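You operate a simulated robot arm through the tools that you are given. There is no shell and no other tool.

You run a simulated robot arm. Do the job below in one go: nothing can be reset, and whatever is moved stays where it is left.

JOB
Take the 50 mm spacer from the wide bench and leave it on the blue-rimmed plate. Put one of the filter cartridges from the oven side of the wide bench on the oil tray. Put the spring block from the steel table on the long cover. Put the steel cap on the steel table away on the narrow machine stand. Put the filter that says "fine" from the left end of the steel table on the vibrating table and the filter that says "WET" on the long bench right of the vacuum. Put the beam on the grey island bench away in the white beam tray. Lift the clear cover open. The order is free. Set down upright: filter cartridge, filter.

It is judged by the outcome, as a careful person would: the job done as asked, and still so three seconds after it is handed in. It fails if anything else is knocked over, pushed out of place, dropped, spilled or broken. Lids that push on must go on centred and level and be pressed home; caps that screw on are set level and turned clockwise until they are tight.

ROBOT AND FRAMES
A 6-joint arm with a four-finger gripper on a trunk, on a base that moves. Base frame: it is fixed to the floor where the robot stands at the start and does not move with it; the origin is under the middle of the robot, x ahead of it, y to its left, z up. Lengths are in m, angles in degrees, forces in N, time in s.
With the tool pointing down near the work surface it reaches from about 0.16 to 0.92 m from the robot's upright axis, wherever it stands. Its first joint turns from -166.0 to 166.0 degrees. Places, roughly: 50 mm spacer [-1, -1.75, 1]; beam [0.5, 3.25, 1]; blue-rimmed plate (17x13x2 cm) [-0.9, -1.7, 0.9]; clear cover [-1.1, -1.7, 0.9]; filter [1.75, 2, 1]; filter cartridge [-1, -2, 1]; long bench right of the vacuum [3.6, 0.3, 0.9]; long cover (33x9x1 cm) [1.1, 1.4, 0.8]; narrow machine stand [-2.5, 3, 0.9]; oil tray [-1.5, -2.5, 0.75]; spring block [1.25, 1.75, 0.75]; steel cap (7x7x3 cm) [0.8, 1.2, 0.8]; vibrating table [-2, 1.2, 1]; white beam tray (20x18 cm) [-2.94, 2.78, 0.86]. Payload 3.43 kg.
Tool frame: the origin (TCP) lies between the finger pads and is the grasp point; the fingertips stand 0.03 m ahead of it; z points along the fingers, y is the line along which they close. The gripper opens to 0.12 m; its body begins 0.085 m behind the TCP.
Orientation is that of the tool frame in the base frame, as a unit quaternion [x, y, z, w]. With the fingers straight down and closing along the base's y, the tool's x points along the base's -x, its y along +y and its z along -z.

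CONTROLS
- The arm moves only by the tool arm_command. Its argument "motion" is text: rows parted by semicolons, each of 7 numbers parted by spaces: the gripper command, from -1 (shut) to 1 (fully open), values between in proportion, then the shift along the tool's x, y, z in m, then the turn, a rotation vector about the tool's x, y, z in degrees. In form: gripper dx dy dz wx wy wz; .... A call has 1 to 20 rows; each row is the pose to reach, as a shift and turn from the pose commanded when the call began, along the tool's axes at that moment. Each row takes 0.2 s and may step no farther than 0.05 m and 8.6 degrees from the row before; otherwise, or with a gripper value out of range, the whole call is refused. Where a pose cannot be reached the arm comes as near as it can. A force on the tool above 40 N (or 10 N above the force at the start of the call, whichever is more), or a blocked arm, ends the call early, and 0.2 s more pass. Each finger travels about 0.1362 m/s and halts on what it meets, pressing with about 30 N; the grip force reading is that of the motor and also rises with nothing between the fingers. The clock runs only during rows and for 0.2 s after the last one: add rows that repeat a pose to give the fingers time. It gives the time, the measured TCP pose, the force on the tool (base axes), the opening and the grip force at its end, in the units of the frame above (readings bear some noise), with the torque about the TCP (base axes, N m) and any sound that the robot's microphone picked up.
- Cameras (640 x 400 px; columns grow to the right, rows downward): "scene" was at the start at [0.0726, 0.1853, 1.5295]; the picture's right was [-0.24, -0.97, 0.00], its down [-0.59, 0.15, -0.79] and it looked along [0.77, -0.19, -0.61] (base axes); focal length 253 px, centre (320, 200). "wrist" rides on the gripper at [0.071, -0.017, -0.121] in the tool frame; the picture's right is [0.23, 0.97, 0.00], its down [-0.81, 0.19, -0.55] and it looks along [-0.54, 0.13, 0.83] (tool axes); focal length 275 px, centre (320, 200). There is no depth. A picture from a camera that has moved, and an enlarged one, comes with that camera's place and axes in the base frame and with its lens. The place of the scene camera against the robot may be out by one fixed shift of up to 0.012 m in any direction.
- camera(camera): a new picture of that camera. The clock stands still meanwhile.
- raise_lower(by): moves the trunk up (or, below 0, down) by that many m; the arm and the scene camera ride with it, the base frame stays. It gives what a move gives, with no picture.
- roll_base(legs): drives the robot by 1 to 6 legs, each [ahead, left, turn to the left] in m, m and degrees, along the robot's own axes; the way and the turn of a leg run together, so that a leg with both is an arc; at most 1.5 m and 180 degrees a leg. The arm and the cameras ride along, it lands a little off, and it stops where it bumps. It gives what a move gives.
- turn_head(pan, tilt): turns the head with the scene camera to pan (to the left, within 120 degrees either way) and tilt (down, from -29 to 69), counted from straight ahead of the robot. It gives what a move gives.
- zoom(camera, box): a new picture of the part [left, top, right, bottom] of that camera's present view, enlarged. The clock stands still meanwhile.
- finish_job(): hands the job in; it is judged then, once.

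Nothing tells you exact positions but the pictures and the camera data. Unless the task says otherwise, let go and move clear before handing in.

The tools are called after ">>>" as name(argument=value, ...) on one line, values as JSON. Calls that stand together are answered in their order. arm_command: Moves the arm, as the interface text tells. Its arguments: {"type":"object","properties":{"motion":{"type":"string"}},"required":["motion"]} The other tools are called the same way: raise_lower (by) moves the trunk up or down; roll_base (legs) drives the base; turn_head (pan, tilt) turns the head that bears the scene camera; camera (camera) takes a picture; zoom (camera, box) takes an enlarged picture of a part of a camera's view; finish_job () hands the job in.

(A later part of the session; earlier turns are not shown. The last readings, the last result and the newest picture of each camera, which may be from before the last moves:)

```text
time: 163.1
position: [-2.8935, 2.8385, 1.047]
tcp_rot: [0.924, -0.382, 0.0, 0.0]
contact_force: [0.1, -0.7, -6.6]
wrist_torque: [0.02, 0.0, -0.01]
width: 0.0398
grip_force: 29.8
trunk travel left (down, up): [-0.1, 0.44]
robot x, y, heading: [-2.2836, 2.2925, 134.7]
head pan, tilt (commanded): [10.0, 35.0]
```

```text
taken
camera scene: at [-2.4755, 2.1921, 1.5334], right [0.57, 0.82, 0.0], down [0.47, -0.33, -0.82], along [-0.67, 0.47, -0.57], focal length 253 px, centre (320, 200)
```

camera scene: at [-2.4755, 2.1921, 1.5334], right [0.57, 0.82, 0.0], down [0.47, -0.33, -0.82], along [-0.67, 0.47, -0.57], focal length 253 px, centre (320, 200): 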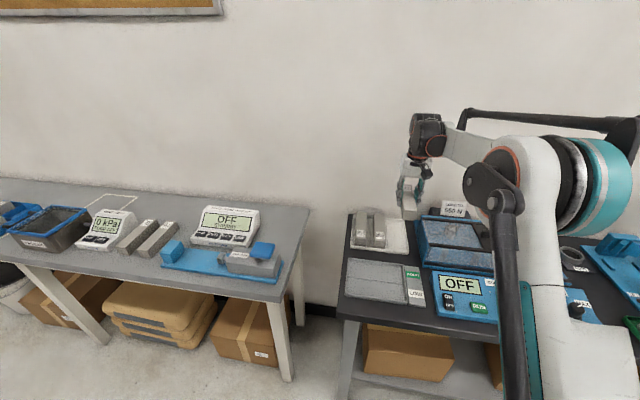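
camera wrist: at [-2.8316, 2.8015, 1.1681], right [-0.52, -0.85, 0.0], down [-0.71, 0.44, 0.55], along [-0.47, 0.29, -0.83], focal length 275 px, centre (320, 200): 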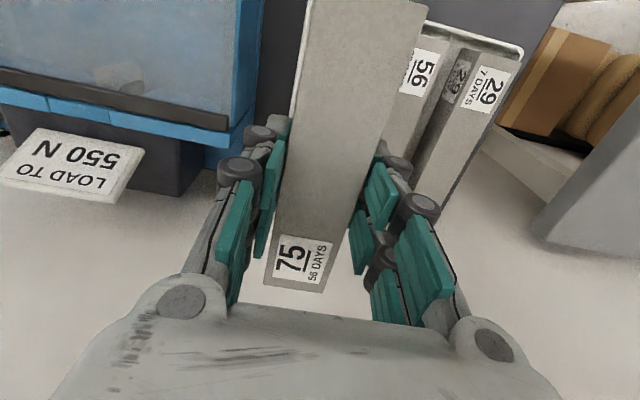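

>>> zoom(camera="wrist", box=[240, 0, 540, 190])

>>> zoom(camera="scene", box=[335, 140, 455, 270])

```text
2.11 times, centred on (390, 95) of wrist
camera zoom: at [-2.8316, 2.8015, 1.1681], right [-0.52, -0.85, 0.0], down [-0.71, 0.44, 0.55], along [-0.47, 0.29, -0.83], focal length 580 px, centre (173, 421)
```

zoom: 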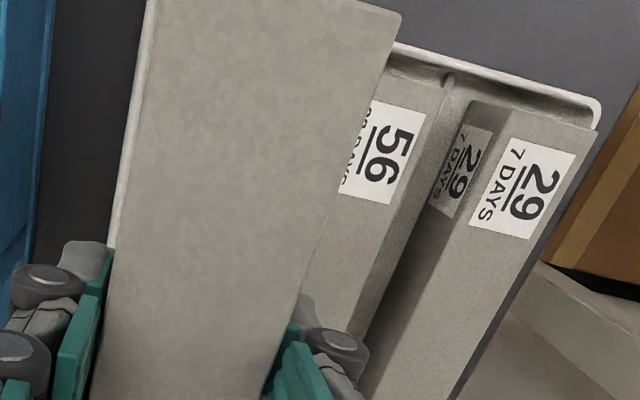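

```text
3.08 times, centred on (395, 205) of scene
camera zoom: at [-2.4755, 2.1921, 1.5334], right [0.57, 0.82, 0.0], down [0.47, -0.33, -0.82], along [-0.67, 0.47, -0.57], focal length 778 px, centre (89, 185)
```

zoom: 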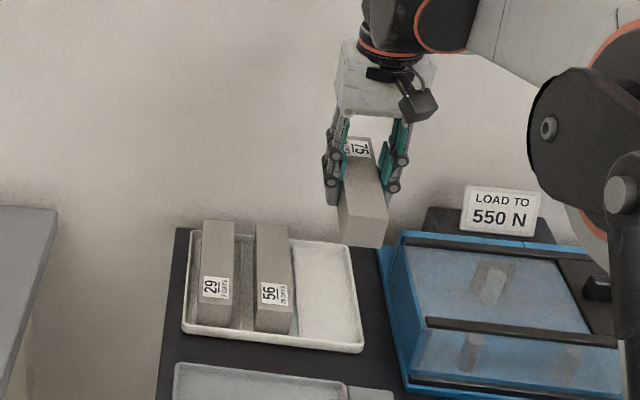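

>>> zoom(camera="wrist", box=[240, 220, 360, 310])

```text
4.44 times, centred on (300, 265) of wrist
camera zoom: at [-2.8316, 2.8015, 1.1681], right [-0.52, -0.85, 0.0], down [-0.71, 0.44, 0.55], along [-0.47, 0.29, -0.83], focal length 1224 px, centre (409, -89)
```

zoom: 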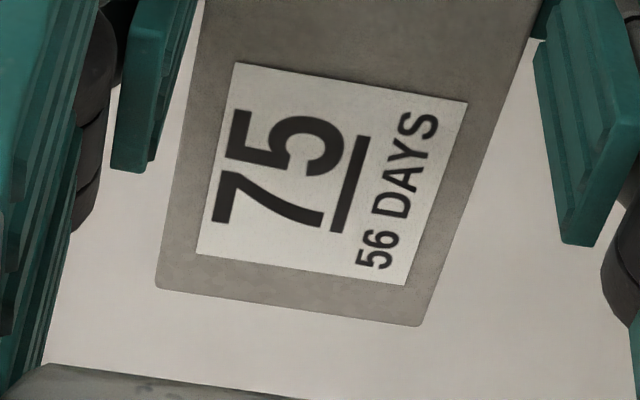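

Wrist measurements give a free slot centre near (-2.902, 2.838), with neighbours at 67 mm spacing. I'll shift a little and lower to just above the tray.

>>> arm_command(motion="-1 -0.004 0.004 0.02 0 0 -0.5; -1 -0.0068 0.0066 0.05 0 0 -0.9; -1 -0.0068 0.0066 0.08 0 0 -0.9; -1 -0.0068 0.0066 0.095 0 0 -0.9; -1 -0.0068 0.0066 0.095 0 0 -0.9")

>>> zoom(camera="wrist", box=[240, 0, 540, 190])

>>> zoom(camera="scene", box=[335, 170, 455, 270])

```text
time: 164.3
position: [-2.904, 2.8398, 0.9534]
tcp_rot: [0.927, -0.375, 0.0, 0.0]
contact_force: [0.2, 0.5, -4.8]
wrist_torque: [0.01, -0.01, 0.03]
width: 0.0396
grip_force: 30.1
trunk travel left (down, up): [-0.1, 0.44]
robot x, y, heading: [-2.2827, 2.2918, 134.9]
head pan, tilt (commanded): [10.0, 35.0]
```

```text
2.11 times, centred on (390, 95) of wrist
camera zoom: at [-2.8411, 2.8042, 1.0745], right [-0.51, -0.86, 0.0], down [-0.72, 0.43, 0.55], along [-0.47, 0.28, -0.83], focal length 580 px, centre (173, 421)
```

zoom: 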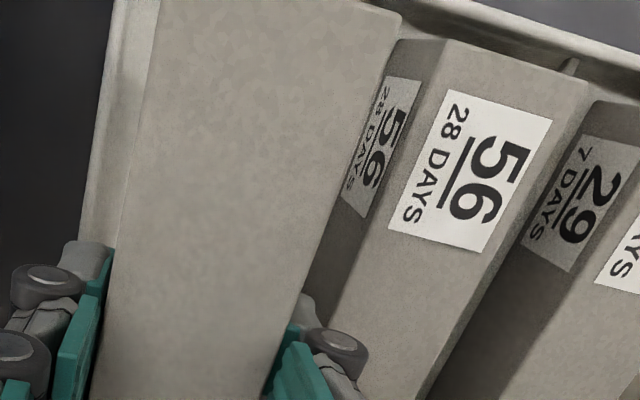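

```text
4.00 times, centred on (395, 220) of scene
camera zoom: at [-2.4755, 2.192, 1.5333], right [0.57, 0.82, 0.0], down [0.47, -0.33, -0.82], along [-0.67, 0.47, -0.57], focal length 1011 px, centre (20, 120)
```

zoom: 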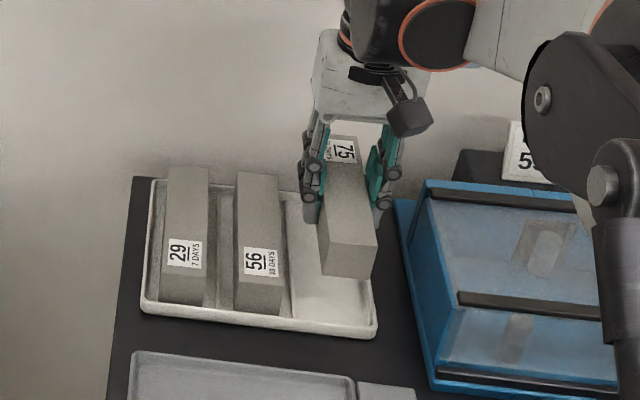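

The beam lines up with its neighbours. Lowering into the slot carefully.

>>> arm_command(motion="-1 0.0015 0.0015 0.015 0 0 0; -1 0.0015 0.0015 0.03 0 0 0; -1 0.0015 0.0015 0.042 0 0 0; -1 0.0015 0.0015 0.042 0 0 0")

>>> arm_command(motion="-1 0 0 0.004 0 0 0; -1 0 0 0.004 0 0 0")

>>> arm_command(motion="-1 0 0 0.003 0 0 0; -1 0 0 0.003 0 0 0")

```text
time: 165.3
position: [-2.9053, 2.8387, 0.9119]
tcp_rot: [0.927, -0.374, 0.0, 0.0]
contact_force: [0.5, 1.2, -5.5]
wrist_torque: [0.03, 0.01, -0.02]
width: 0.0396
grip_force: 29.7
trunk travel left (down, up): [-0.1, 0.44]
robot x, y, heading: [-2.2831, 2.2864, 134.8]
head pan, tilt (commanded): [10.0, 35.0]
```

```text
time: 165.9
position: [-2.9036, 2.8394, 0.9089]
tcp_rot: [0.927, -0.375, 0.0, 0.001]
contact_force: [-0.3, -0.4, -4.7]
wrist_torque: [0.01, 0.03, -0.01]
width: 0.0397
grip_force: 29.8
trunk travel left (down, up): [-0.1, 0.44]
robot x, y, heading: [-2.2854, 2.2892, 135.0]
head pan, tilt (commanded): [10.0, 35.0]
```

```text
time: 166.5
position: [-2.9044, 2.8394, 0.9028]
tcp_rot: [0.927, -0.375, -0.001, 0.0]
contact_force: [-0.3, 0.1, -5.4]
wrist_torque: [0.02, 0.0, -0.01]
width: 0.0397
grip_force: 30.2
trunk travel left (down, up): [-0.1, 0.44]
robot x, y, heading: [-2.2814, 2.2892, 135.1]
head pan, tilt (commanded): [10.0, 35.0]
```

>>> arm_command(motion="-1 0 0 0.002 0 0 0; -1 0 0 0.002 0 0 0")

>>> zoom(camera="wrist", box=[200, 0, 500, 190])

>>> zoom(camera="scene", box=[345, 190, 445, 265])

```text
time: 167.1
position: [-2.9055, 2.8378, 0.9017]
tcp_rot: [0.927, -0.375, 0.0, 0.0]
contact_force: [-2.0, -3.3, -3.8]
wrist_torque: [-0.02, 0.0, -0.06]
width: 0.0395
grip_force: 29.8
trunk travel left (down, up): [-0.1, 0.44]
robot x, y, heading: [-2.2845, 2.2883, 134.9]
head pan, tilt (commanded): [10.0, 35.0]
```

```text
2.11 times, centred on (350, 95) of wrist
camera zoom: at [-2.841, 2.8027, 1.0227], right [-0.51, -0.86, 0.0], down [-0.72, 0.43, 0.55], along [-0.47, 0.28, -0.83], focal length 580 px, centre (257, 421)
```

zoom: 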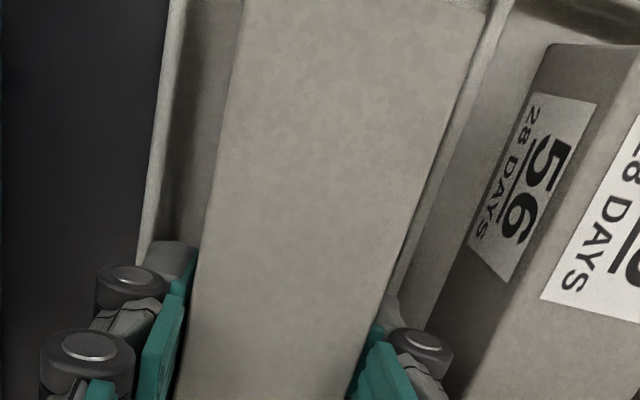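

```text
5.33 times, centred on (395, 228) of scene
camera zoom: at [-2.4754, 2.1916, 1.5333], right [0.57, 0.82, 0.0], down [0.47, -0.33, -0.82], along [-0.67, 0.47, -0.57], focal length 1348 px, centre (-80, 53)
```

zoom: 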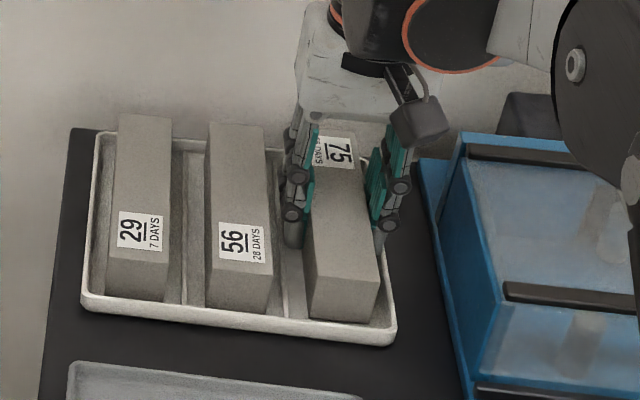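

One finger seems to be grazing the tray rim with a few millimetres left to go. I'll probe slightly further.

>>> arm_command(motion="-1 0 0.001 0.001 0 0 0; -1 0 0.001 0.001 0 0 0")

```text
time: 167.7
position: [-2.905, 2.839, 0.9015]
tcp_rot: [0.927, -0.375, -0.001, 0.001]
contact_force: [-0.8, 0.5, 3.3]
wrist_torque: [0.14, -0.25, 0.06]
width: 0.0396
grip_force: 30.0
trunk travel left (down, up): [-0.1, 0.44]
robot x, y, heading: [-2.2857, 2.2935, 135.1]
head pan, tilt (commanded): [10.0, 35.0]
```

The torque shows the right finger resting on the tray rim. The beam's base should be within a few millimetres of the tray floor, so I'll ease up a touch and let go.

>>> arm_command(motion="-1 0 0 -0.001 0 0 0; -0.2 0 0 -0.001 0 0 0; -0.15 0 0 -0.001 0 0 0; -0.15 0 0 -0.001 0 0 0")

>>> zoom(camera="scene", box=[345, 190, 445, 265])

```text
time: 168.7
position: [-2.9053, 2.837, 0.9042]
tcp_rot: [0.927, -0.375, 0.001, 0.0]
contact_force: [-1.8, -0.6, -0.7]
wrist_torque: [-0.04, 0.02, -0.05]
width: 0.0505
grip_force: 0.2
trunk travel left (down, up): [-0.1, 0.44]
robot x, y, heading: [-2.284, 2.2916, 135.1]
head pan, tilt (commanded): [10.0, 35.0]
```

```text
5.33 times, centred on (395, 228) of scene
camera zoom: at [-2.4751, 2.1914, 1.5333], right [0.57, 0.82, 0.0], down [0.47, -0.33, -0.82], along [-0.67, 0.47, -0.57], focal length 1348 px, centre (-80, 53)
```

zoom: 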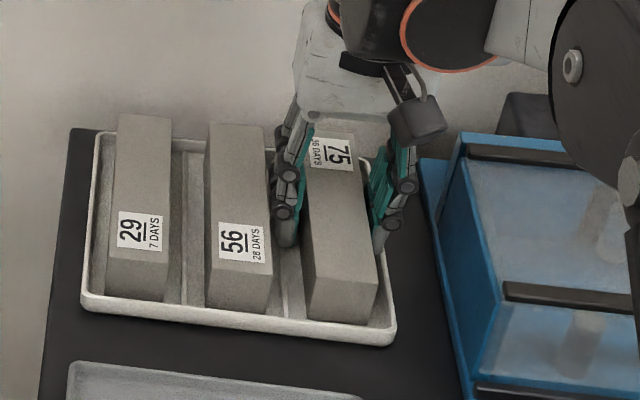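

The beam has settled flat in the slot. Lifting straight up and checking.

>>> arm_command(motion="-0.15 0 0 -0.03 0 0 0; -0.15 0 0 -0.07 0 0 0; -0.15 0 0 -0.12 0 0 0; -0.15 0 0 -0.17 0 0 0; -0.15 0 0 -0.22 0 0 0; -0.15 0.04 0 -0.25 0 0 0; -0.15 0.08 0 -0.28 0 0 0; -0.15 0.12 0 -0.3 0 0 0; -0.15 0.165 0 -0.3 0 0 0; -0.15 0.21 0 -0.3 0 0 0; 0 0.255 0 -0.3 0 0 0; 0 0.3 0 -0.3 0 0 0; 0 0.345 0 -0.3 0 0 0; 0 0.345 0 -0.3 0 0 0")

>>> zoom(camera="scene", box=[335, 180, 455, 270])

```text
time: 171.7
position: [-2.655, 2.5976, 1.2031]
tcp_rot: [0.927, -0.374, 0.0, 0.001]
contact_force: [-0.3, 0.2, 0.1]
wrist_torque: [0.03, 0.03, -0.03]
width: 0.06
grip_force: 0.1
trunk travel left (down, up): [-0.1, 0.44]
robot x, y, heading: [-2.2822, 2.2926, 135.2]
head pan, tilt (commanded): [10.0, 35.0]
```

```text
4.44 times, centred on (395, 225) of scene
camera zoom: at [-2.4743, 2.191, 1.5334], right [0.57, 0.82, 0.0], down [0.47, -0.33, -0.82], along [-0.67, 0.47, -0.57], focal length 1123 px, centre (-13, 89)
```

zoom: 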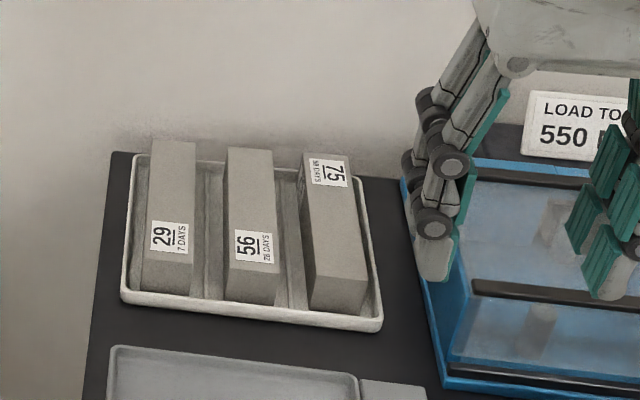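

The beam is in the tray beside the others. I'll drive back towards the open area and look at the vibrating table on the way.

>>> roll_base(legs=[[-0.05, -0.52, 0], [-1.5, 0, 0], [-0.5, 0, 0]])

>>> turn_head(pan=50, tilt=30)

>>> camera(camera="scene")

```text
time: 184.4
position: [-0.8089, 1.5183, 1.2019]
tcp_rot: [0.935, -0.355, 0.0, -0.001]
contact_force: [-1.7, -0.3, 0.0]
wrist_torque: [-0.01, -0.01, 0.01]
width: 0.0597
grip_force: 0.1
trunk travel left (down, up): [-0.1, 0.44]
robot x, y, heading: [-0.4199, 1.2268, 137.3]
head pan, tilt (commanded): [10.0, 35.0]
```

```text
time: 185.4
position: [-0.8076, 1.5178, 1.2032]
tcp_rot: [0.935, -0.355, 0.0, 0.0]
contact_force: [0.0, -0.3, -0.2]
wrist_torque: [0.03, 0.01, -0.03]
width: 0.0599
grip_force: 0.1
trunk travel left (down, up): [-0.1, 0.44]
robot x, y, heading: [-0.42, 1.2263, 137.3]
head pan, tilt (commanded): [50.0, 30.0]
```

```text
taken
camera scene: at [-0.6243, 1.0607, 1.5412], right [-0.13, 0.99, 0.0], down [0.5, 0.06, -0.87], along [-0.86, -0.11, -0.5], focal length 253 px, centre (320, 200)
```

scene: 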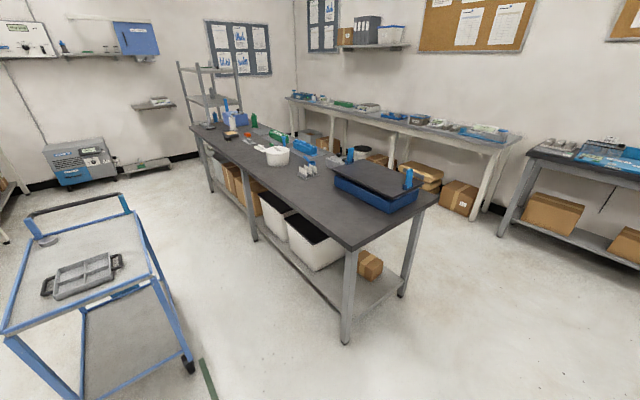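

>>> zoom(camera="scene", box=[290, 130, 450, 230])

```text
4.00 times, centred on (370, 180) of scene
camera zoom: at [-0.6243, 1.0607, 1.5412], right [-0.13, 0.99, 0.0], down [0.5, 0.06, -0.87], along [-0.86, -0.11, -0.5], focal length 1011 px, centre (120, 280)
```

zoom: 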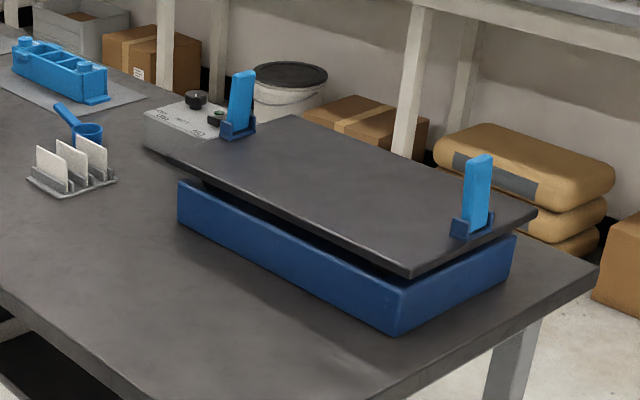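

The vibrating table's dark plate is clear. Next I'll turn round and go back into the aisle for the filters.

>>> roll_base(legs=[[0, 0, -91], [0, 0, -91]])

>>> turn_head(pan=10, tilt=35)

>>> roll_base(legs=[[0, 1.5, 0]])

>>> camera(camera="scene")

```text
time: 193.5
position: [-0.0386, 0.933, 1.203]
tcp_rot: [0.358, 0.934, 0.0, -0.001]
contact_force: [0.6, 0.0, -0.7]
wrist_torque: [-0.01, 0.05, 0.02]
width: 0.0601
grip_force: 0.0
trunk travel left (down, up): [-0.1, 0.44]
robot x, y, heading: [-0.423, 1.2286, -42.9]
head pan, tilt (commanded): [50.0, 30.0]
```

```text
time: 194.6
position: [-0.0389, 0.9338, 1.2029]
tcp_rot: [0.358, 0.934, 0.0, -0.001]
contact_force: [0.2, -0.1, -0.7]
wrist_torque: [0.03, 0.0, 0.0]
width: 0.0602
grip_force: 0.0
trunk travel left (down, up): [-0.1, 0.44]
robot x, y, heading: [-0.4236, 1.2258, -42.8]
head pan, tilt (commanded): [10.0, 35.0]
```

```text
time: 202.0
position: [0.9904, 2.0144, 1.2032]
tcp_rot: [0.368, 0.93, 0.0, 0.0]
contact_force: [-0.6, -0.8, 0.6]
wrist_torque: [-0.03, 0.0, 0.0]
width: 0.0601
grip_force: 0.1
trunk travel left (down, up): [-0.1, 0.44]
robot x, y, heading: [0.6116, 2.3156, -43.9]
head pan, tilt (commanded): [10.0, 35.0]
```

```text
taken
camera scene: at [0.8198, 2.4308, 1.5334], right [-0.56, -0.83, 0.0], down [-0.47, 0.32, -0.82], along [0.68, -0.46, -0.57], focal length 253 px, centre (320, 200)
```

scene: 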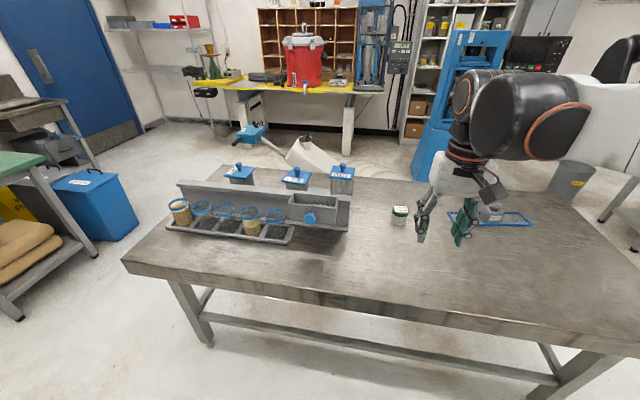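

I'll zoom in on the filters and the rail device in front of them.

>>> zoom(camera="scene", box=[160, 130, 380, 260])

>>> zoom(camera="scene", box=[220, 150, 370, 210])

```text
2.91 times, centred on (270, 195) of scene
camera zoom: at [0.8198, 2.4308, 1.5334], right [-0.56, -0.83, 0.0], down [-0.47, 0.32, -0.82], along [0.68, -0.46, -0.57], focal length 735 px, centre (466, 214)
```

zoom: 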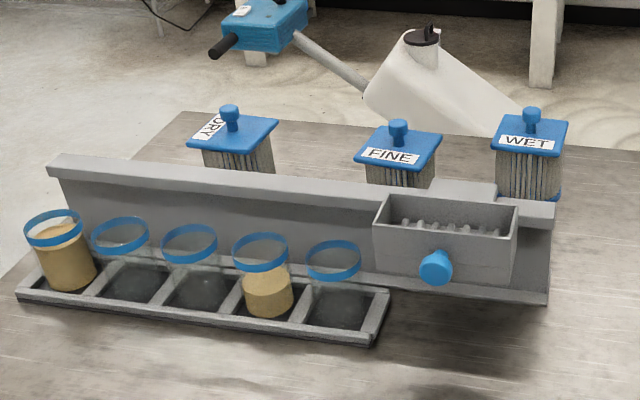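

```text
4.27 times, centred on (295, 180) of scene
camera zoom: at [0.8198, 2.4308, 1.5334], right [-0.56, -0.83, 0.0], down [-0.47, 0.32, -0.82], along [0.68, -0.46, -0.57], focal length 1078 px, centre (427, 285)
```

zoom: 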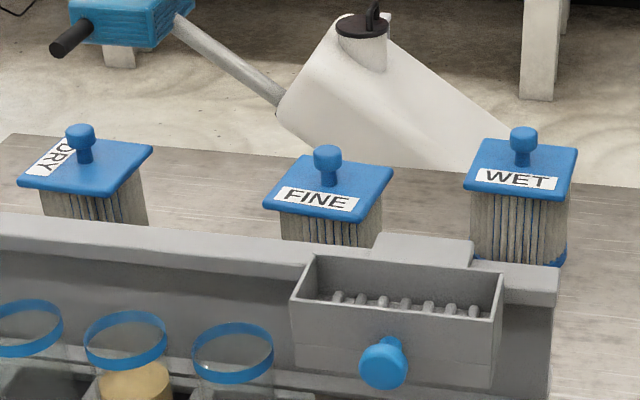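

The filters stand about 0.16 m tall with knobs at z ≈ 1.0, FINE near (1.71, 1.965) and WET near (1.64, 1.77). I'll move the base closer to the table opposite them.

>>> roll_base(legs=[[0, 0.42, -0.6], [0.27, 0, 0]])

>>> camera(camera="scene")

>>> camera(camera="wrist")

```text
time: 206.1
position: [1.4761, 2.1219, 1.2032]
tcp_rot: [0.366, 0.93, 0.0, 0.0]
contact_force: [-0.4, -0.1, 0.8]
wrist_torque: [0.0, 0.0, 0.02]
width: 0.06
grip_force: 0.1
trunk travel left (down, up): [-0.1, 0.44]
robot x, y, heading: [1.0963, 2.4225, -43.9]
head pan, tilt (commanded): [10.0, 35.0]
```

```text
taken
camera scene: at [1.3032, 2.5382, 1.5333], right [-0.56, -0.83, 0.0], down [-0.48, 0.32, -0.82], along [0.68, -0.46, -0.57], focal length 253 px, centre (320, 200)
```

scene: 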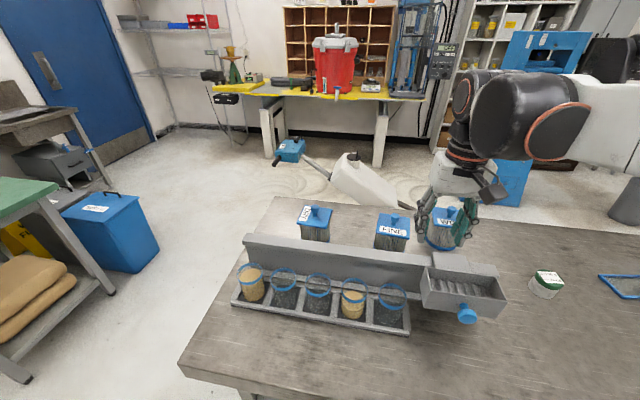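

```text
taken
camera wrist: at [1.4119, 2.1608, 1.3229], right [0.49, 0.87, 0.0], down [0.72, -0.41, 0.55], along [0.48, -0.27, -0.83], focal length 275 px, centre (320, 200)
```

wrist: 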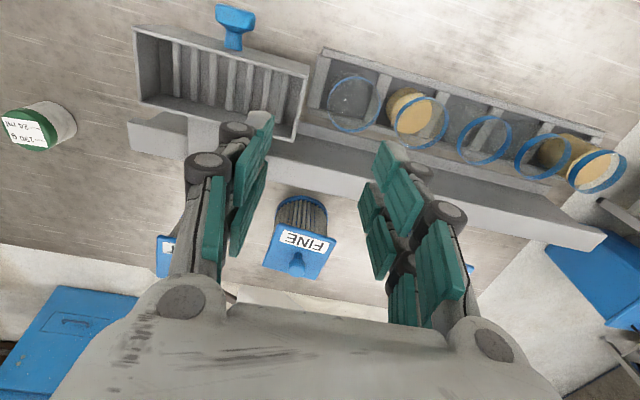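

FINE is straight ahead under the gripper. I'll move closer for a precise view of its knob.

>>> arm_command(motion="0.2 -0.045 0.007 0 0 0 0; 0.2 -0.09 0.014 0 0 0 0; 0.2 -0.135 0.021 0 0 0 0; 0.2 -0.18 0.028 0 0 0 0; 0.2 -0.18 0.028 0 0 0 0")

>>> camera(camera="wrist")

>>> zoom(camera="wrist", box=[250, 100, 390, 240])

```text
time: 207.3
position: [1.6267, 2.0227, 1.2021]
tcp_rot: [0.367, 0.93, 0.0, 0.0]
contact_force: [0.5, -0.5, -0.5]
wrist_torque: [0.02, 0.02, -0.02]
width: 0.0721
grip_force: 0.0
trunk travel left (down, up): [-0.1, 0.44]
robot x, y, heading: [1.0951, 2.4297, -43.9]
head pan, tilt (commanded): [10.0, 35.0]
```

```text
taken
camera wrist: at [1.5627, 2.0597, 1.3231], right [0.49, 0.87, 0.0], down [0.72, -0.41, 0.55], along [0.48, -0.27, -0.83], focal length 275 px, centre (320, 200)
```

wrist: 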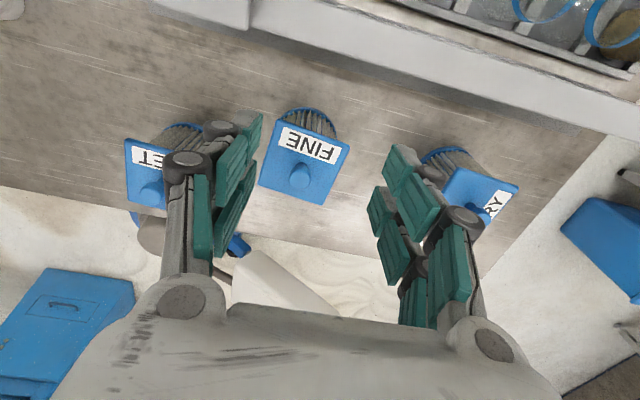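

```text
2.86 times, centred on (320, 170) of wrist
camera zoom: at [1.5627, 2.0597, 1.3231], right [0.49, 0.87, 0.0], down [0.72, -0.41, 0.55], along [0.48, -0.27, -0.83], focal length 786 px, centre (320, 286)
```

zoom: 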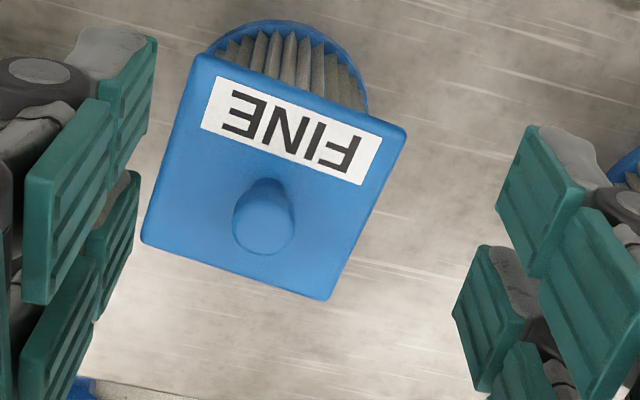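

The FINE knob is near (1.711, 1.944) with its top at about z 0.988. I'll move over it and come down partway to refine the estimate.

>>> arm_command(motion="0.2 -0.045 0 0 0 0 0; 0.2 -0.09 0 0.01 0 0 0; 0.2 -0.116 0 0.045 0 0 0; 0.2 -0.116 0 0.09 0 0 0; 0.2 -0.116 0 0.11 0 0 0; 0.2 -0.116 0 0.11 0 0 0")

>>> camera(camera="wrist")

>>> zoom(camera="scene", box=[300, 120, 500, 270])

```text
time: 208.7
position: [1.7116, 1.9432, 1.0912]
tcp_rot: [0.367, 0.93, 0.0, 0.0]
contact_force: [-0.3, 0.2, 0.0]
wrist_torque: [-0.01, -0.01, -0.01]
width: 0.0721
grip_force: 0.1
trunk travel left (down, up): [-0.1, 0.44]
robot x, y, heading: [1.0961, 2.4211, -44.1]
head pan, tilt (commanded): [10.0, 35.0]
```

```text
taken
camera wrist: at [1.648, 1.9805, 1.2124], right [0.49, 0.87, 0.0], down [0.72, -0.41, 0.55], along [0.48, -0.27, -0.83], focal length 275 px, centre (320, 200)
```

wrist: 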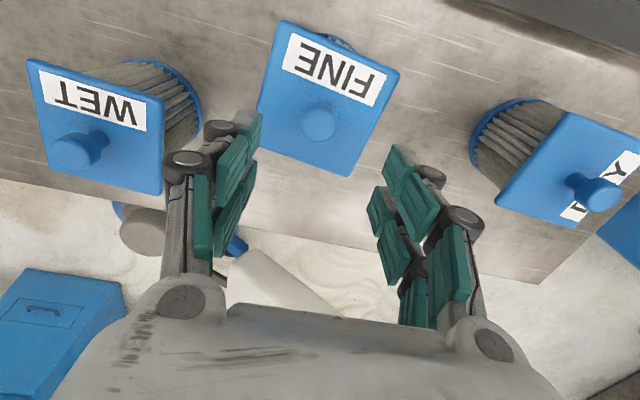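

```text
2.67 times, centred on (400, 195) of scene
camera zoom: at [1.3032, 2.5382, 1.5334], right [-0.56, -0.83, 0.0], down [-0.48, 0.32, -0.82], along [0.68, -0.46, -0.57], focal length 674 px, centre (107, 213)
```

zoom: 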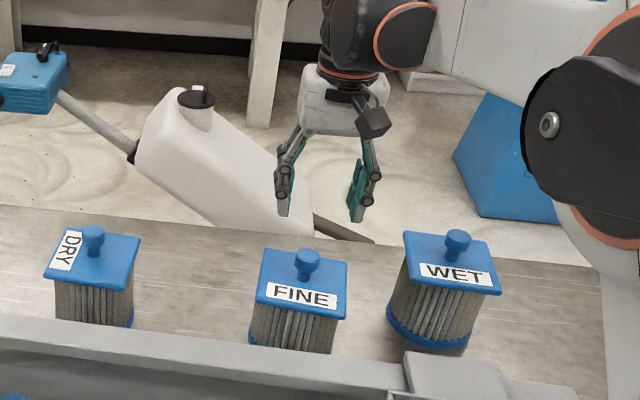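

TCP is centred over the knob. Descending and closing on it.

>>> arm_command(motion="0.2 0 0 0.045 0 0 0; 0.2 0 0 0.085 0 0 0; 0.2 0 0 0.107 0 0 0; 0.2 0 0 0.107 0 0 0; -0.3 0 0 0.107 0 0 0; -1 0 0 0.107 0 0 0; -1 0 0 0.107 0 0 0; -1 0 0 0.107 0 0 0")

>>> camera(camera="wrist")

>>> zoom(camera="scene", box=[300, 120, 500, 270])

```text
time: 210.5
position: [1.7119, 1.9416, 0.9854]
tcp_rot: [0.367, 0.93, 0.0, -0.001]
contact_force: [-0.5, 0.8, 5.8]
wrist_torque: [0.06, 0.05, -0.01]
width: 0.0276
grip_force: 30.0
trunk travel left (down, up): [-0.1, 0.44]
robot x, y, heading: [1.0964, 2.4262, -43.7]
head pan, tilt (commanded): [10.0, 35.0]
```

```text
taken
camera wrist: at [1.6472, 1.9801, 1.1063], right [0.49, 0.87, 0.0], down [0.72, -0.41, 0.55], along [0.48, -0.27, -0.83], focal length 275 px, centre (320, 200)
```

wrist: 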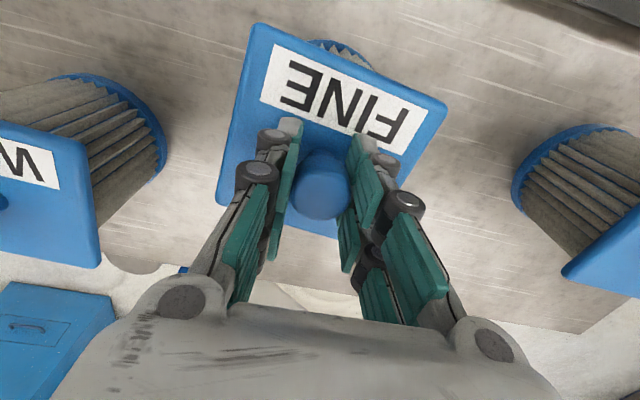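

```text
2.67 times, centred on (400, 195) of scene
camera zoom: at [1.3026, 2.5387, 1.5334], right [-0.56, -0.83, 0.0], down [-0.48, 0.32, -0.82], along [0.68, -0.46, -0.57], focal length 674 px, centre (107, 213)
```

zoom: 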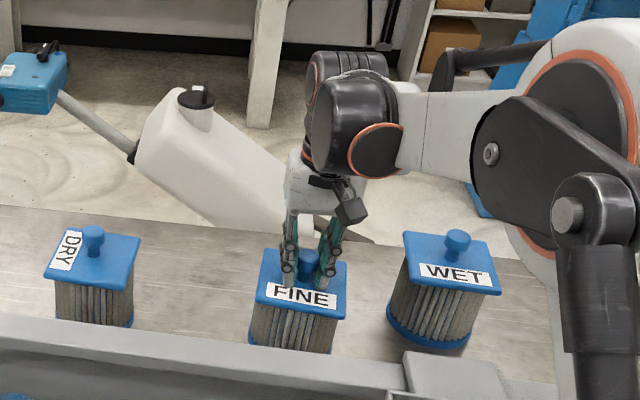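

The knob is gripped at 27.6 mm. I'll lift gently and check the filter comes up straight.

>>> arm_command(motion="-1 0 0 -0.01 0 0 0; -1 0 0 -0.03 0 0 0; -1 0 0 -0.06 0 0 0; -1 0 0 -0.1 0 0 0; -1 0 0 -0.1 0 0 0")

>>> camera(camera="wrist")

>>> zoom(camera="scene", box=[300, 100, 500, 250])

```text
time: 211.7
position: [1.711, 1.9419, 1.0839]
tcp_rot: [0.366, 0.931, 0.001, 0.0]
contact_force: [-0.6, 0.5, -3.1]
wrist_torque: [-0.03, 0.01, 0.0]
width: 0.0275
grip_force: 30.4
trunk travel left (down, up): [-0.1, 0.44]
robot x, y, heading: [1.0984, 2.4216, -43.9]
head pan, tilt (commanded): [10.0, 35.0]
```

```text
taken
camera wrist: at [1.6474, 1.9803, 1.2045], right [0.49, 0.87, 0.0], down [0.72, -0.41, 0.55], along [0.48, -0.27, -0.83], focal length 275 px, centre (320, 200)
```

wrist: 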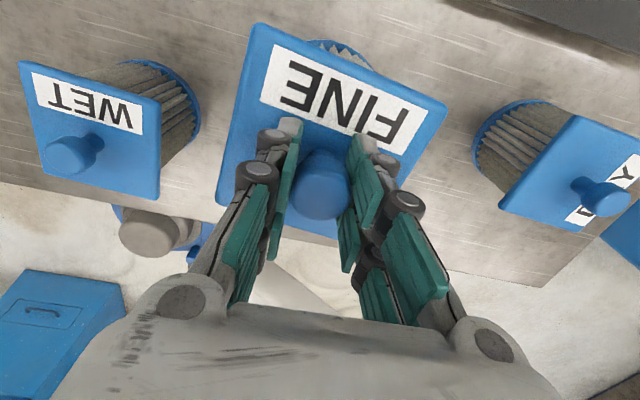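

```text
2.67 times, centred on (400, 175) of scene
camera zoom: at [1.3031, 2.5383, 1.5333], right [-0.56, -0.83, 0.0], down [-0.48, 0.32, -0.82], along [0.68, -0.46, -0.57], focal length 674 px, centre (107, 267)
```

zoom: 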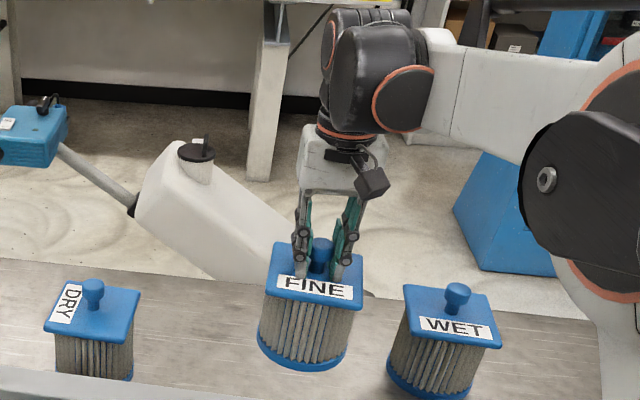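

The filter hangs straight. I'll raise it above the rail and retract.

>>> arm_command(motion="-1 0 0 -0.04 0 0 0; -1 0 0 -0.08 0 0 0; -1 0 0 -0.12 0 0 0; -1 0 0 -0.16 0 0 0; -1 0.04 0 -0.16 0 0 0; -1 0.08 0 -0.16 0 0 0; -1 0.12 0 -0.16 0 0 0; -1 0.16 0 -0.16 0 0 0; -1 0.2 0 -0.16 0 0 0; -1 0.24 0 -0.16 0 0 0; -1 0.28 0 -0.16 0 0 0; -1 0.32 0 -0.16 0 0 0; -1 0.32 0 -0.16 0 0 0")

>>> camera(camera="scene")

```text
time: 214.5
position: [1.4764, 2.1607, 1.2441]
tcp_rot: [0.366, 0.93, 0.0, -0.001]
contact_force: [-1.2, 0.5, -3.0]
wrist_torque: [0.0, -0.02, 0.03]
width: 0.0277
grip_force: 30.1
trunk travel left (down, up): [-0.1, 0.44]
robot x, y, heading: [1.0964, 2.4255, -43.6]
head pan, tilt (commanded): [10.0, 35.0]
```

```text
taken
camera scene: at [1.3028, 2.5386, 1.5334], right [-0.56, -0.83, 0.0], down [-0.48, 0.32, -0.82], along [0.68, -0.46, -0.57], focal length 253 px, centre (320, 200)
```

scene: 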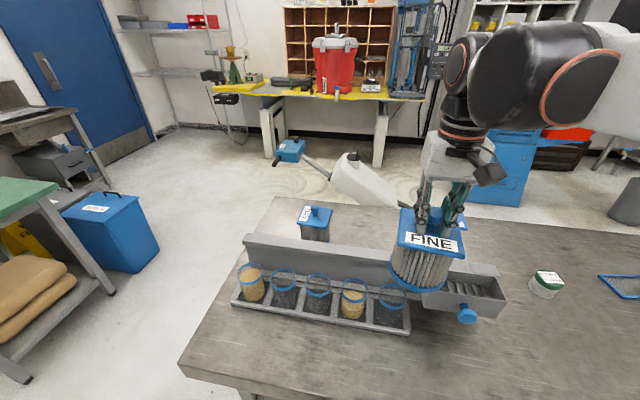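

I'll drive out of the aisle and turn towards the right end of the vibrating-table bench.

>>> roll_base(legs=[[-0.21, 0, -0.5], [0, -1.5, 0], [0, -0.45, 0], [0, 0, -90]])

>>> camera(camera="scene")

```text
time: 229.4
position: [-0.7352, 0.8267, 1.2436]
tcp_rot: [0.926, 0.378, 0.0, 0.0]
contact_force: [-0.5, 1.1, -2.9]
wrist_torque: [-0.01, 0.02, -0.04]
width: 0.0279
grip_force: 29.6
trunk travel left (down, up): [-0.1, 0.44]
robot x, y, heading: [-0.4568, 1.1942, -136.5]
head pan, tilt (commanded): [10.0, 35.0]
```

```text
taken
camera scene: at [-0.3468, 0.9969, 1.5334], right [-0.8, 0.59, 0.0], down [0.34, 0.46, -0.82], along [-0.49, -0.66, -0.57], focal length 253 px, centre (320, 200)
```

scene: 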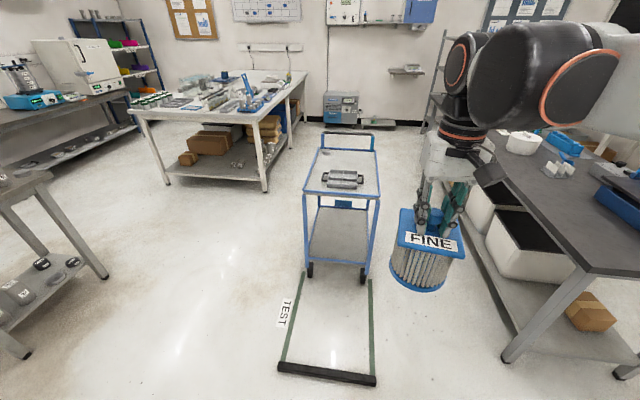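

Sliding right to line up with the vibrating table's end.

>>> roll_base(legs=[[0, -1.0, 1.3], [0.15, 0, 0]])

>>> turn_head(pan=-5, tilt=40)

>>> camera(camera="scene")

>>> camera(camera="wrist")

```text
time: 235.5
position: [-1.5276, 1.421, 1.2446]
tcp_rot: [0.919, 0.395, 0.0, 0.0]
contact_force: [-0.3, 0.1, -2.8]
wrist_torque: [-0.02, 0.0, 0.0]
width: 0.028
grip_force: 30.2
trunk travel left (down, up): [-0.1, 0.44]
robot x, y, heading: [-1.2602, 1.8021, -134.3]
head pan, tilt (commanded): [10.0, 35.0]
```

```text
time: 236.3
position: [-1.5288, 1.4227, 1.2455]
tcp_rot: [0.919, 0.395, 0.0, 0.0]
contact_force: [0.4, -0.7, -3.0]
wrist_torque: [0.01, 0.04, 0.0]
width: 0.0279
grip_force: 30.0
trunk travel left (down, up): [-0.1, 0.44]
robot x, y, heading: [-1.2602, 1.7981, -134.2]
head pan, tilt (commanded): [-5.0, 40.0]
```

```text
taken
camera scene: at [-1.1611, 1.6242, 1.5258], right [-0.65, 0.76, 0.0], down [0.49, 0.42, -0.77], along [-0.58, -0.5, -0.64], focal length 253 px, centre (320, 200)
```

scene: 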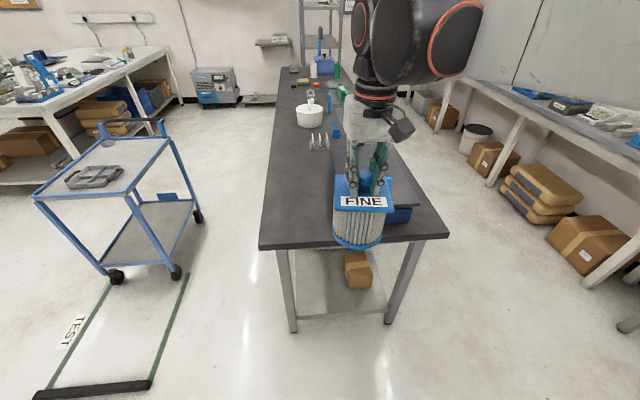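

```text
taken
camera wrist: at [-1.4912, 1.4869, 1.3654], right [0.86, -0.5, 0.0], down [-0.42, -0.72, 0.55], along [-0.28, -0.48, -0.83], focal length 275 px, centre (320, 200)
```

wrist: 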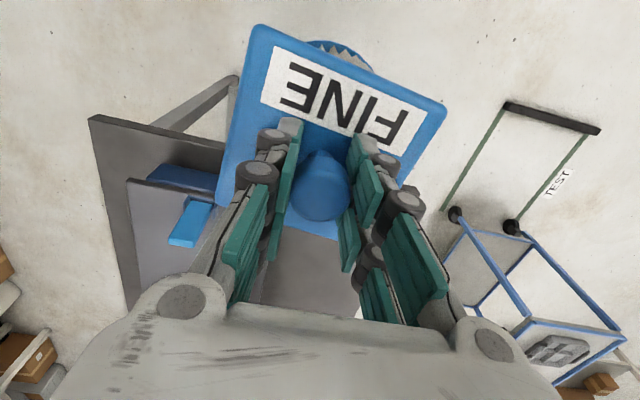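

The clamp is at the near end of the vibrating plate. I'll come a bit closer.

>>> roll_base(legs=[[0.18, -0.06, -0.5]])

>>> camera(camera="wrist")

>>> camera(camera="scene")

```text
time: 237.8
position: [-1.7014, 1.3425, 1.2446]
tcp_rot: [0.921, 0.39, -0.001, 0.0]
contact_force: [-0.8, 0.4, -4.3]
wrist_torque: [0.0, 0.03, 0.01]
width: 0.028
grip_force: 30.1
trunk travel left (down, up): [-0.1, 0.44]
robot x, y, heading: [-1.4308, 1.7174, -134.8]
head pan, tilt (commanded): [-5.0, 40.0]
```

```text
taken
camera wrist: at [-1.6636, 1.4071, 1.3653], right [0.86, -0.51, 0.0], down [-0.43, -0.72, 0.55], along [-0.28, -0.47, -0.83], focal length 275 px, centre (320, 200)
```

wrist: 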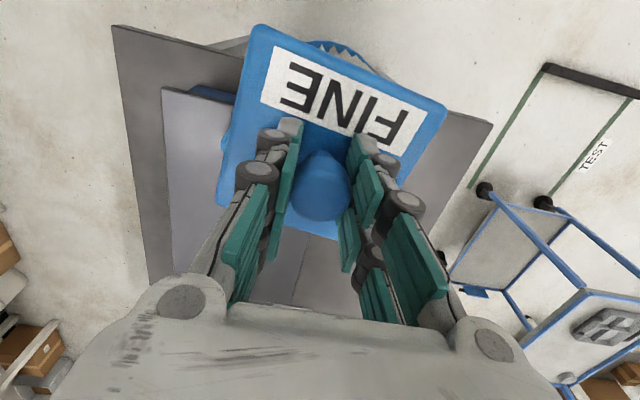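

```text
taken
camera scene: at [-1.332, 1.5407, 1.5258], right [-0.64, 0.77, 0.0], down [0.49, 0.41, -0.77], along [-0.59, -0.49, -0.64], focal length 253 px, centre (320, 200)
```

scene: 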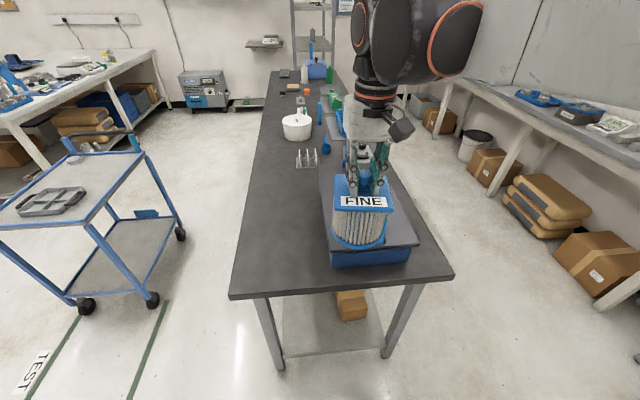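

I'll extend the filter over the clamp to the centre of the plate.

>>> arm_command(motion="-1 -0.04 -0.014 0 0 0 0; -1 -0.08 -0.028 0 0 0 0; -1 -0.12 -0.042 0 0 0 0; -1 -0.16 -0.056 0 0 0 0; -1 -0.2 -0.07 0 0 0 0; -1 -0.24 -0.084 0 0 0 0; -1 -0.265 -0.092 0 0 0 0; -1 -0.265 -0.092 0 0 0 0")

>>> camera(camera="scene")

>>> camera(camera="wrist")

```text
time: 239.6
position: [-1.9508, 1.2157, 1.247]
tcp_rot: [0.921, 0.39, 0.001, 0.0]
contact_force: [0.1, -0.2, -3.1]
wrist_torque: [-0.01, -0.01, -0.02]
width: 0.028
grip_force: 30.0
trunk travel left (down, up): [-0.1, 0.44]
robot x, y, heading: [-1.4274, 1.7192, -135.0]
head pan, tilt (commanded): [-5.0, 40.0]
```

```text
taken
camera scene: at [-1.332, 1.5408, 1.5258], right [-0.64, 0.77, 0.0], down [0.49, 0.41, -0.77], along [-0.59, -0.49, -0.64], focal length 253 px, centre (320, 200)
```

scene: 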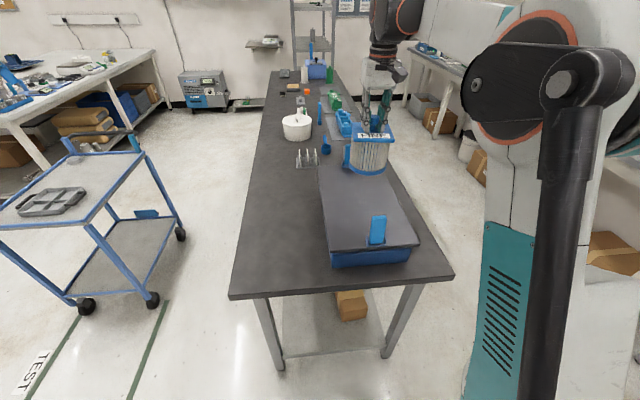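

```text
taken
camera wrist: at [-1.9135, 1.2808, 1.3675], right [0.86, -0.51, 0.0], down [-0.43, -0.72, 0.55], along [-0.28, -0.47, -0.83], focal length 275 px, centre (320, 200)
```

wrist: 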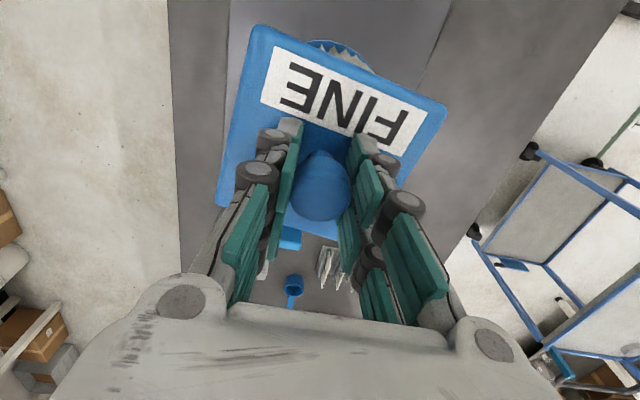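

The filter is centred over the plate between both clamps. Lowering it in steps until I feel contact.

>>> arm_command(motion="-1 0 0 0.04 0 0 0; -1 0 0 0.08 0 0 0; -1 0 0 0.115 0 0 0; -1 0 0 0.125 0 0 0; -1 0 0 0.125 0 0 0")

>>> zoom(camera="scene", box=[310, 100, 450, 280])

```text
time: 240.8
position: [-1.9494, 1.2182, 1.1216]
tcp_rot: [0.921, 0.39, 0.0, 0.0]
contact_force: [-0.9, 0.6, -3.6]
wrist_torque: [-0.02, 0.0, 0.0]
width: 0.0281
grip_force: 30.3
trunk travel left (down, up): [-0.1, 0.44]
robot x, y, heading: [-1.4315, 1.7141, -135.2]
head pan, tilt (commanded): [-5.0, 40.0]
```

```text
2.22 times, centred on (380, 190) of scene
camera zoom: at [-1.3319, 1.5408, 1.5258], right [-0.64, 0.77, 0.0], down [0.49, 0.41, -0.77], along [-0.59, -0.49, -0.64], focal length 562 px, centre (187, 222)
```

zoom: 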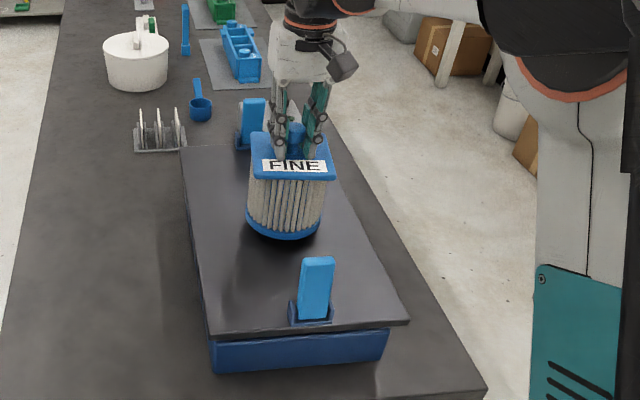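

>>> arm_command(motion="-1 0 0 0.01 0 0 0; -1 0 0 0.014 0 0 0; -1 0 0 0.014 0 0 0")

>>> arm_command(motion="-1 0 0 0.004 0 0 0; -1 0 0 0.008 0 0 0; -1 0 0 0.008 0 0 0")

>>> arm_command(motion="-1 0 0 0.004 0 0 0; -1 0 0 0.004 0 0 0")

```text
time: 241.6
position: [-1.9525, 1.2167, 1.105]
tcp_rot: [0.921, 0.39, 0.0, 0.001]
contact_force: [-0.1, -0.1, -3.5]
wrist_torque: [-0.01, 0.02, -0.01]
width: 0.028
grip_force: 29.8
trunk travel left (down, up): [-0.1, 0.44]
robot x, y, heading: [-1.4297, 1.7232, -135.1]
head pan, tilt (commanded): [-5.0, 40.0]
```

```text
time: 242.4
position: [-1.9516, 1.217, 1.0968]
tcp_rot: [0.921, 0.39, 0.0, 0.0]
contact_force: [0.4, 0.3, -2.4]
wrist_torque: [0.03, 0.01, 0.0]
width: 0.0281
grip_force: 30.4
trunk travel left (down, up): [-0.1, 0.44]
robot x, y, heading: [-1.429, 1.7189, -135.2]
head pan, tilt (commanded): [-5.0, 40.0]
```

```text
time: 243.1
position: [-1.9516, 1.2161, 1.0967]
tcp_rot: [0.921, 0.39, -0.002, 0.0]
contact_force: [-2.9, -2.2, 22.6]
wrist_torque: [0.22, -0.32, 0.02]
width: 0.028
grip_force: 30.2
trunk travel left (down, up): [-0.1, 0.44]
robot x, y, heading: [-1.4298, 1.7173, -135.1]
head pan, tilt (commanded): [-5.0, 40.0]
stopped in row 2: the force on the tool passed its limit at 42 N (the readings are from after the stop); the commanded pose is now the measured one
```

Contact reached at z ≈ 1.097. I'll back off slightly to relieve the pressure before releasing.

>>> arm_command(motion="-1 0 0 -0.001 0 0 0; -1 0 0 -0.001 0 0 0")

```text
time: 243.7
position: [-1.9519, 1.217, 1.0979]
tcp_rot: [0.921, 0.39, -0.002, 0.0]
contact_force: [-0.2, 0.2, 19.5]
wrist_torque: [-0.03, -0.01, 0.06]
width: 0.0278
grip_force: 30.5
trunk travel left (down, up): [-0.1, 0.44]
robot x, y, heading: [-1.4307, 1.7172, -135.2]
head pan, tilt (commanded): [-5.0, 40.0]
```

>>> arm_command(motion="-1 0 0 -0.001 0 0 0; -1 0 0 -0.001 0 0 0")

```text
time: 244.2
position: [-1.9517, 1.2168, 1.0971]
tcp_rot: [0.921, 0.389, -0.001, 0.0]
contact_force: [2.3, 2.2, 7.9]
wrist_torque: [0.09, -0.15, 0.0]
width: 0.0275
grip_force: 30.1
trunk travel left (down, up): [-0.1, 0.44]
robot x, y, heading: [-1.4306, 1.7202, -135.1]
head pan, tilt (commanded): [-5.0, 40.0]
```

>>> arm_command(motion="-1 0 0 -0.0005 0 0 0; -0.2 0 0 -0.0005 0 0 0; 0.1 0 0 -0.0005 0 0 0; 0.1 0 0 -0.0005 0 0 0; 0.1 0 0 -0.03 0 0 0; 0.1 0 0 -0.07 0 0 0; 0.1 0 0 -0.12 0 0 0; 0.1 0 0 -0.16 0 0 0; 0.1 0 0 -0.16 0 0 0")

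>>> camera(camera="wrist")

>>> zoom(camera="scene", box=[310, 100, 450, 280])

```text
time: 246.2
position: [-1.9515, 1.2167, 1.2589]
tcp_rot: [0.921, 0.39, 0.0, 0.0]
contact_force: [0.4, 0.5, 0.0]
wrist_torque: [-0.04, 0.05, -0.02]
width: 0.0662
grip_force: 0.1
trunk travel left (down, up): [-0.1, 0.44]
robot x, y, heading: [-1.4306, 1.7218, -135.3]
head pan, tilt (commanded): [-5.0, 40.0]
```

```text
taken
camera wrist: at [-1.9148, 1.2818, 1.3785], right [0.86, -0.51, 0.0], down [-0.43, -0.71, 0.55], along [-0.29, -0.48, -0.83], focal length 275 px, centre (320, 200)
```

wrist: 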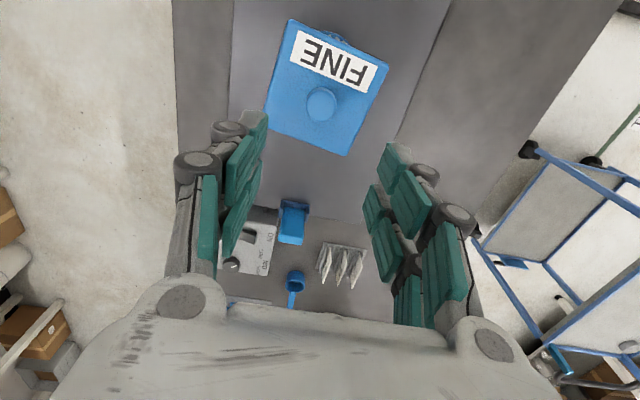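

```text
2.22 times, centred on (380, 190) of scene
camera zoom: at [-1.3317, 1.541, 1.5258], right [-0.64, 0.77, 0.0], down [0.49, 0.41, -0.77], along [-0.59, -0.49, -0.64], focal length 562 px, centre (187, 222)
```

zoom: 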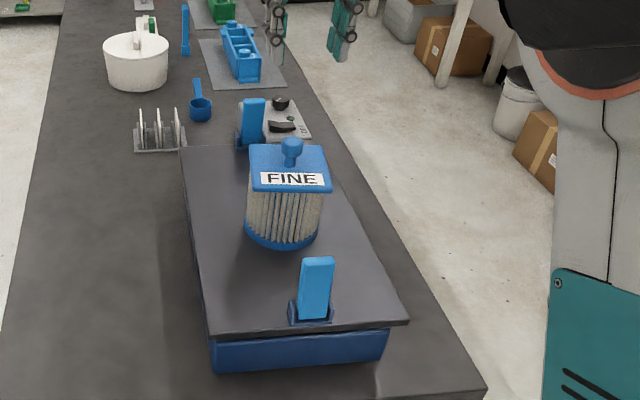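

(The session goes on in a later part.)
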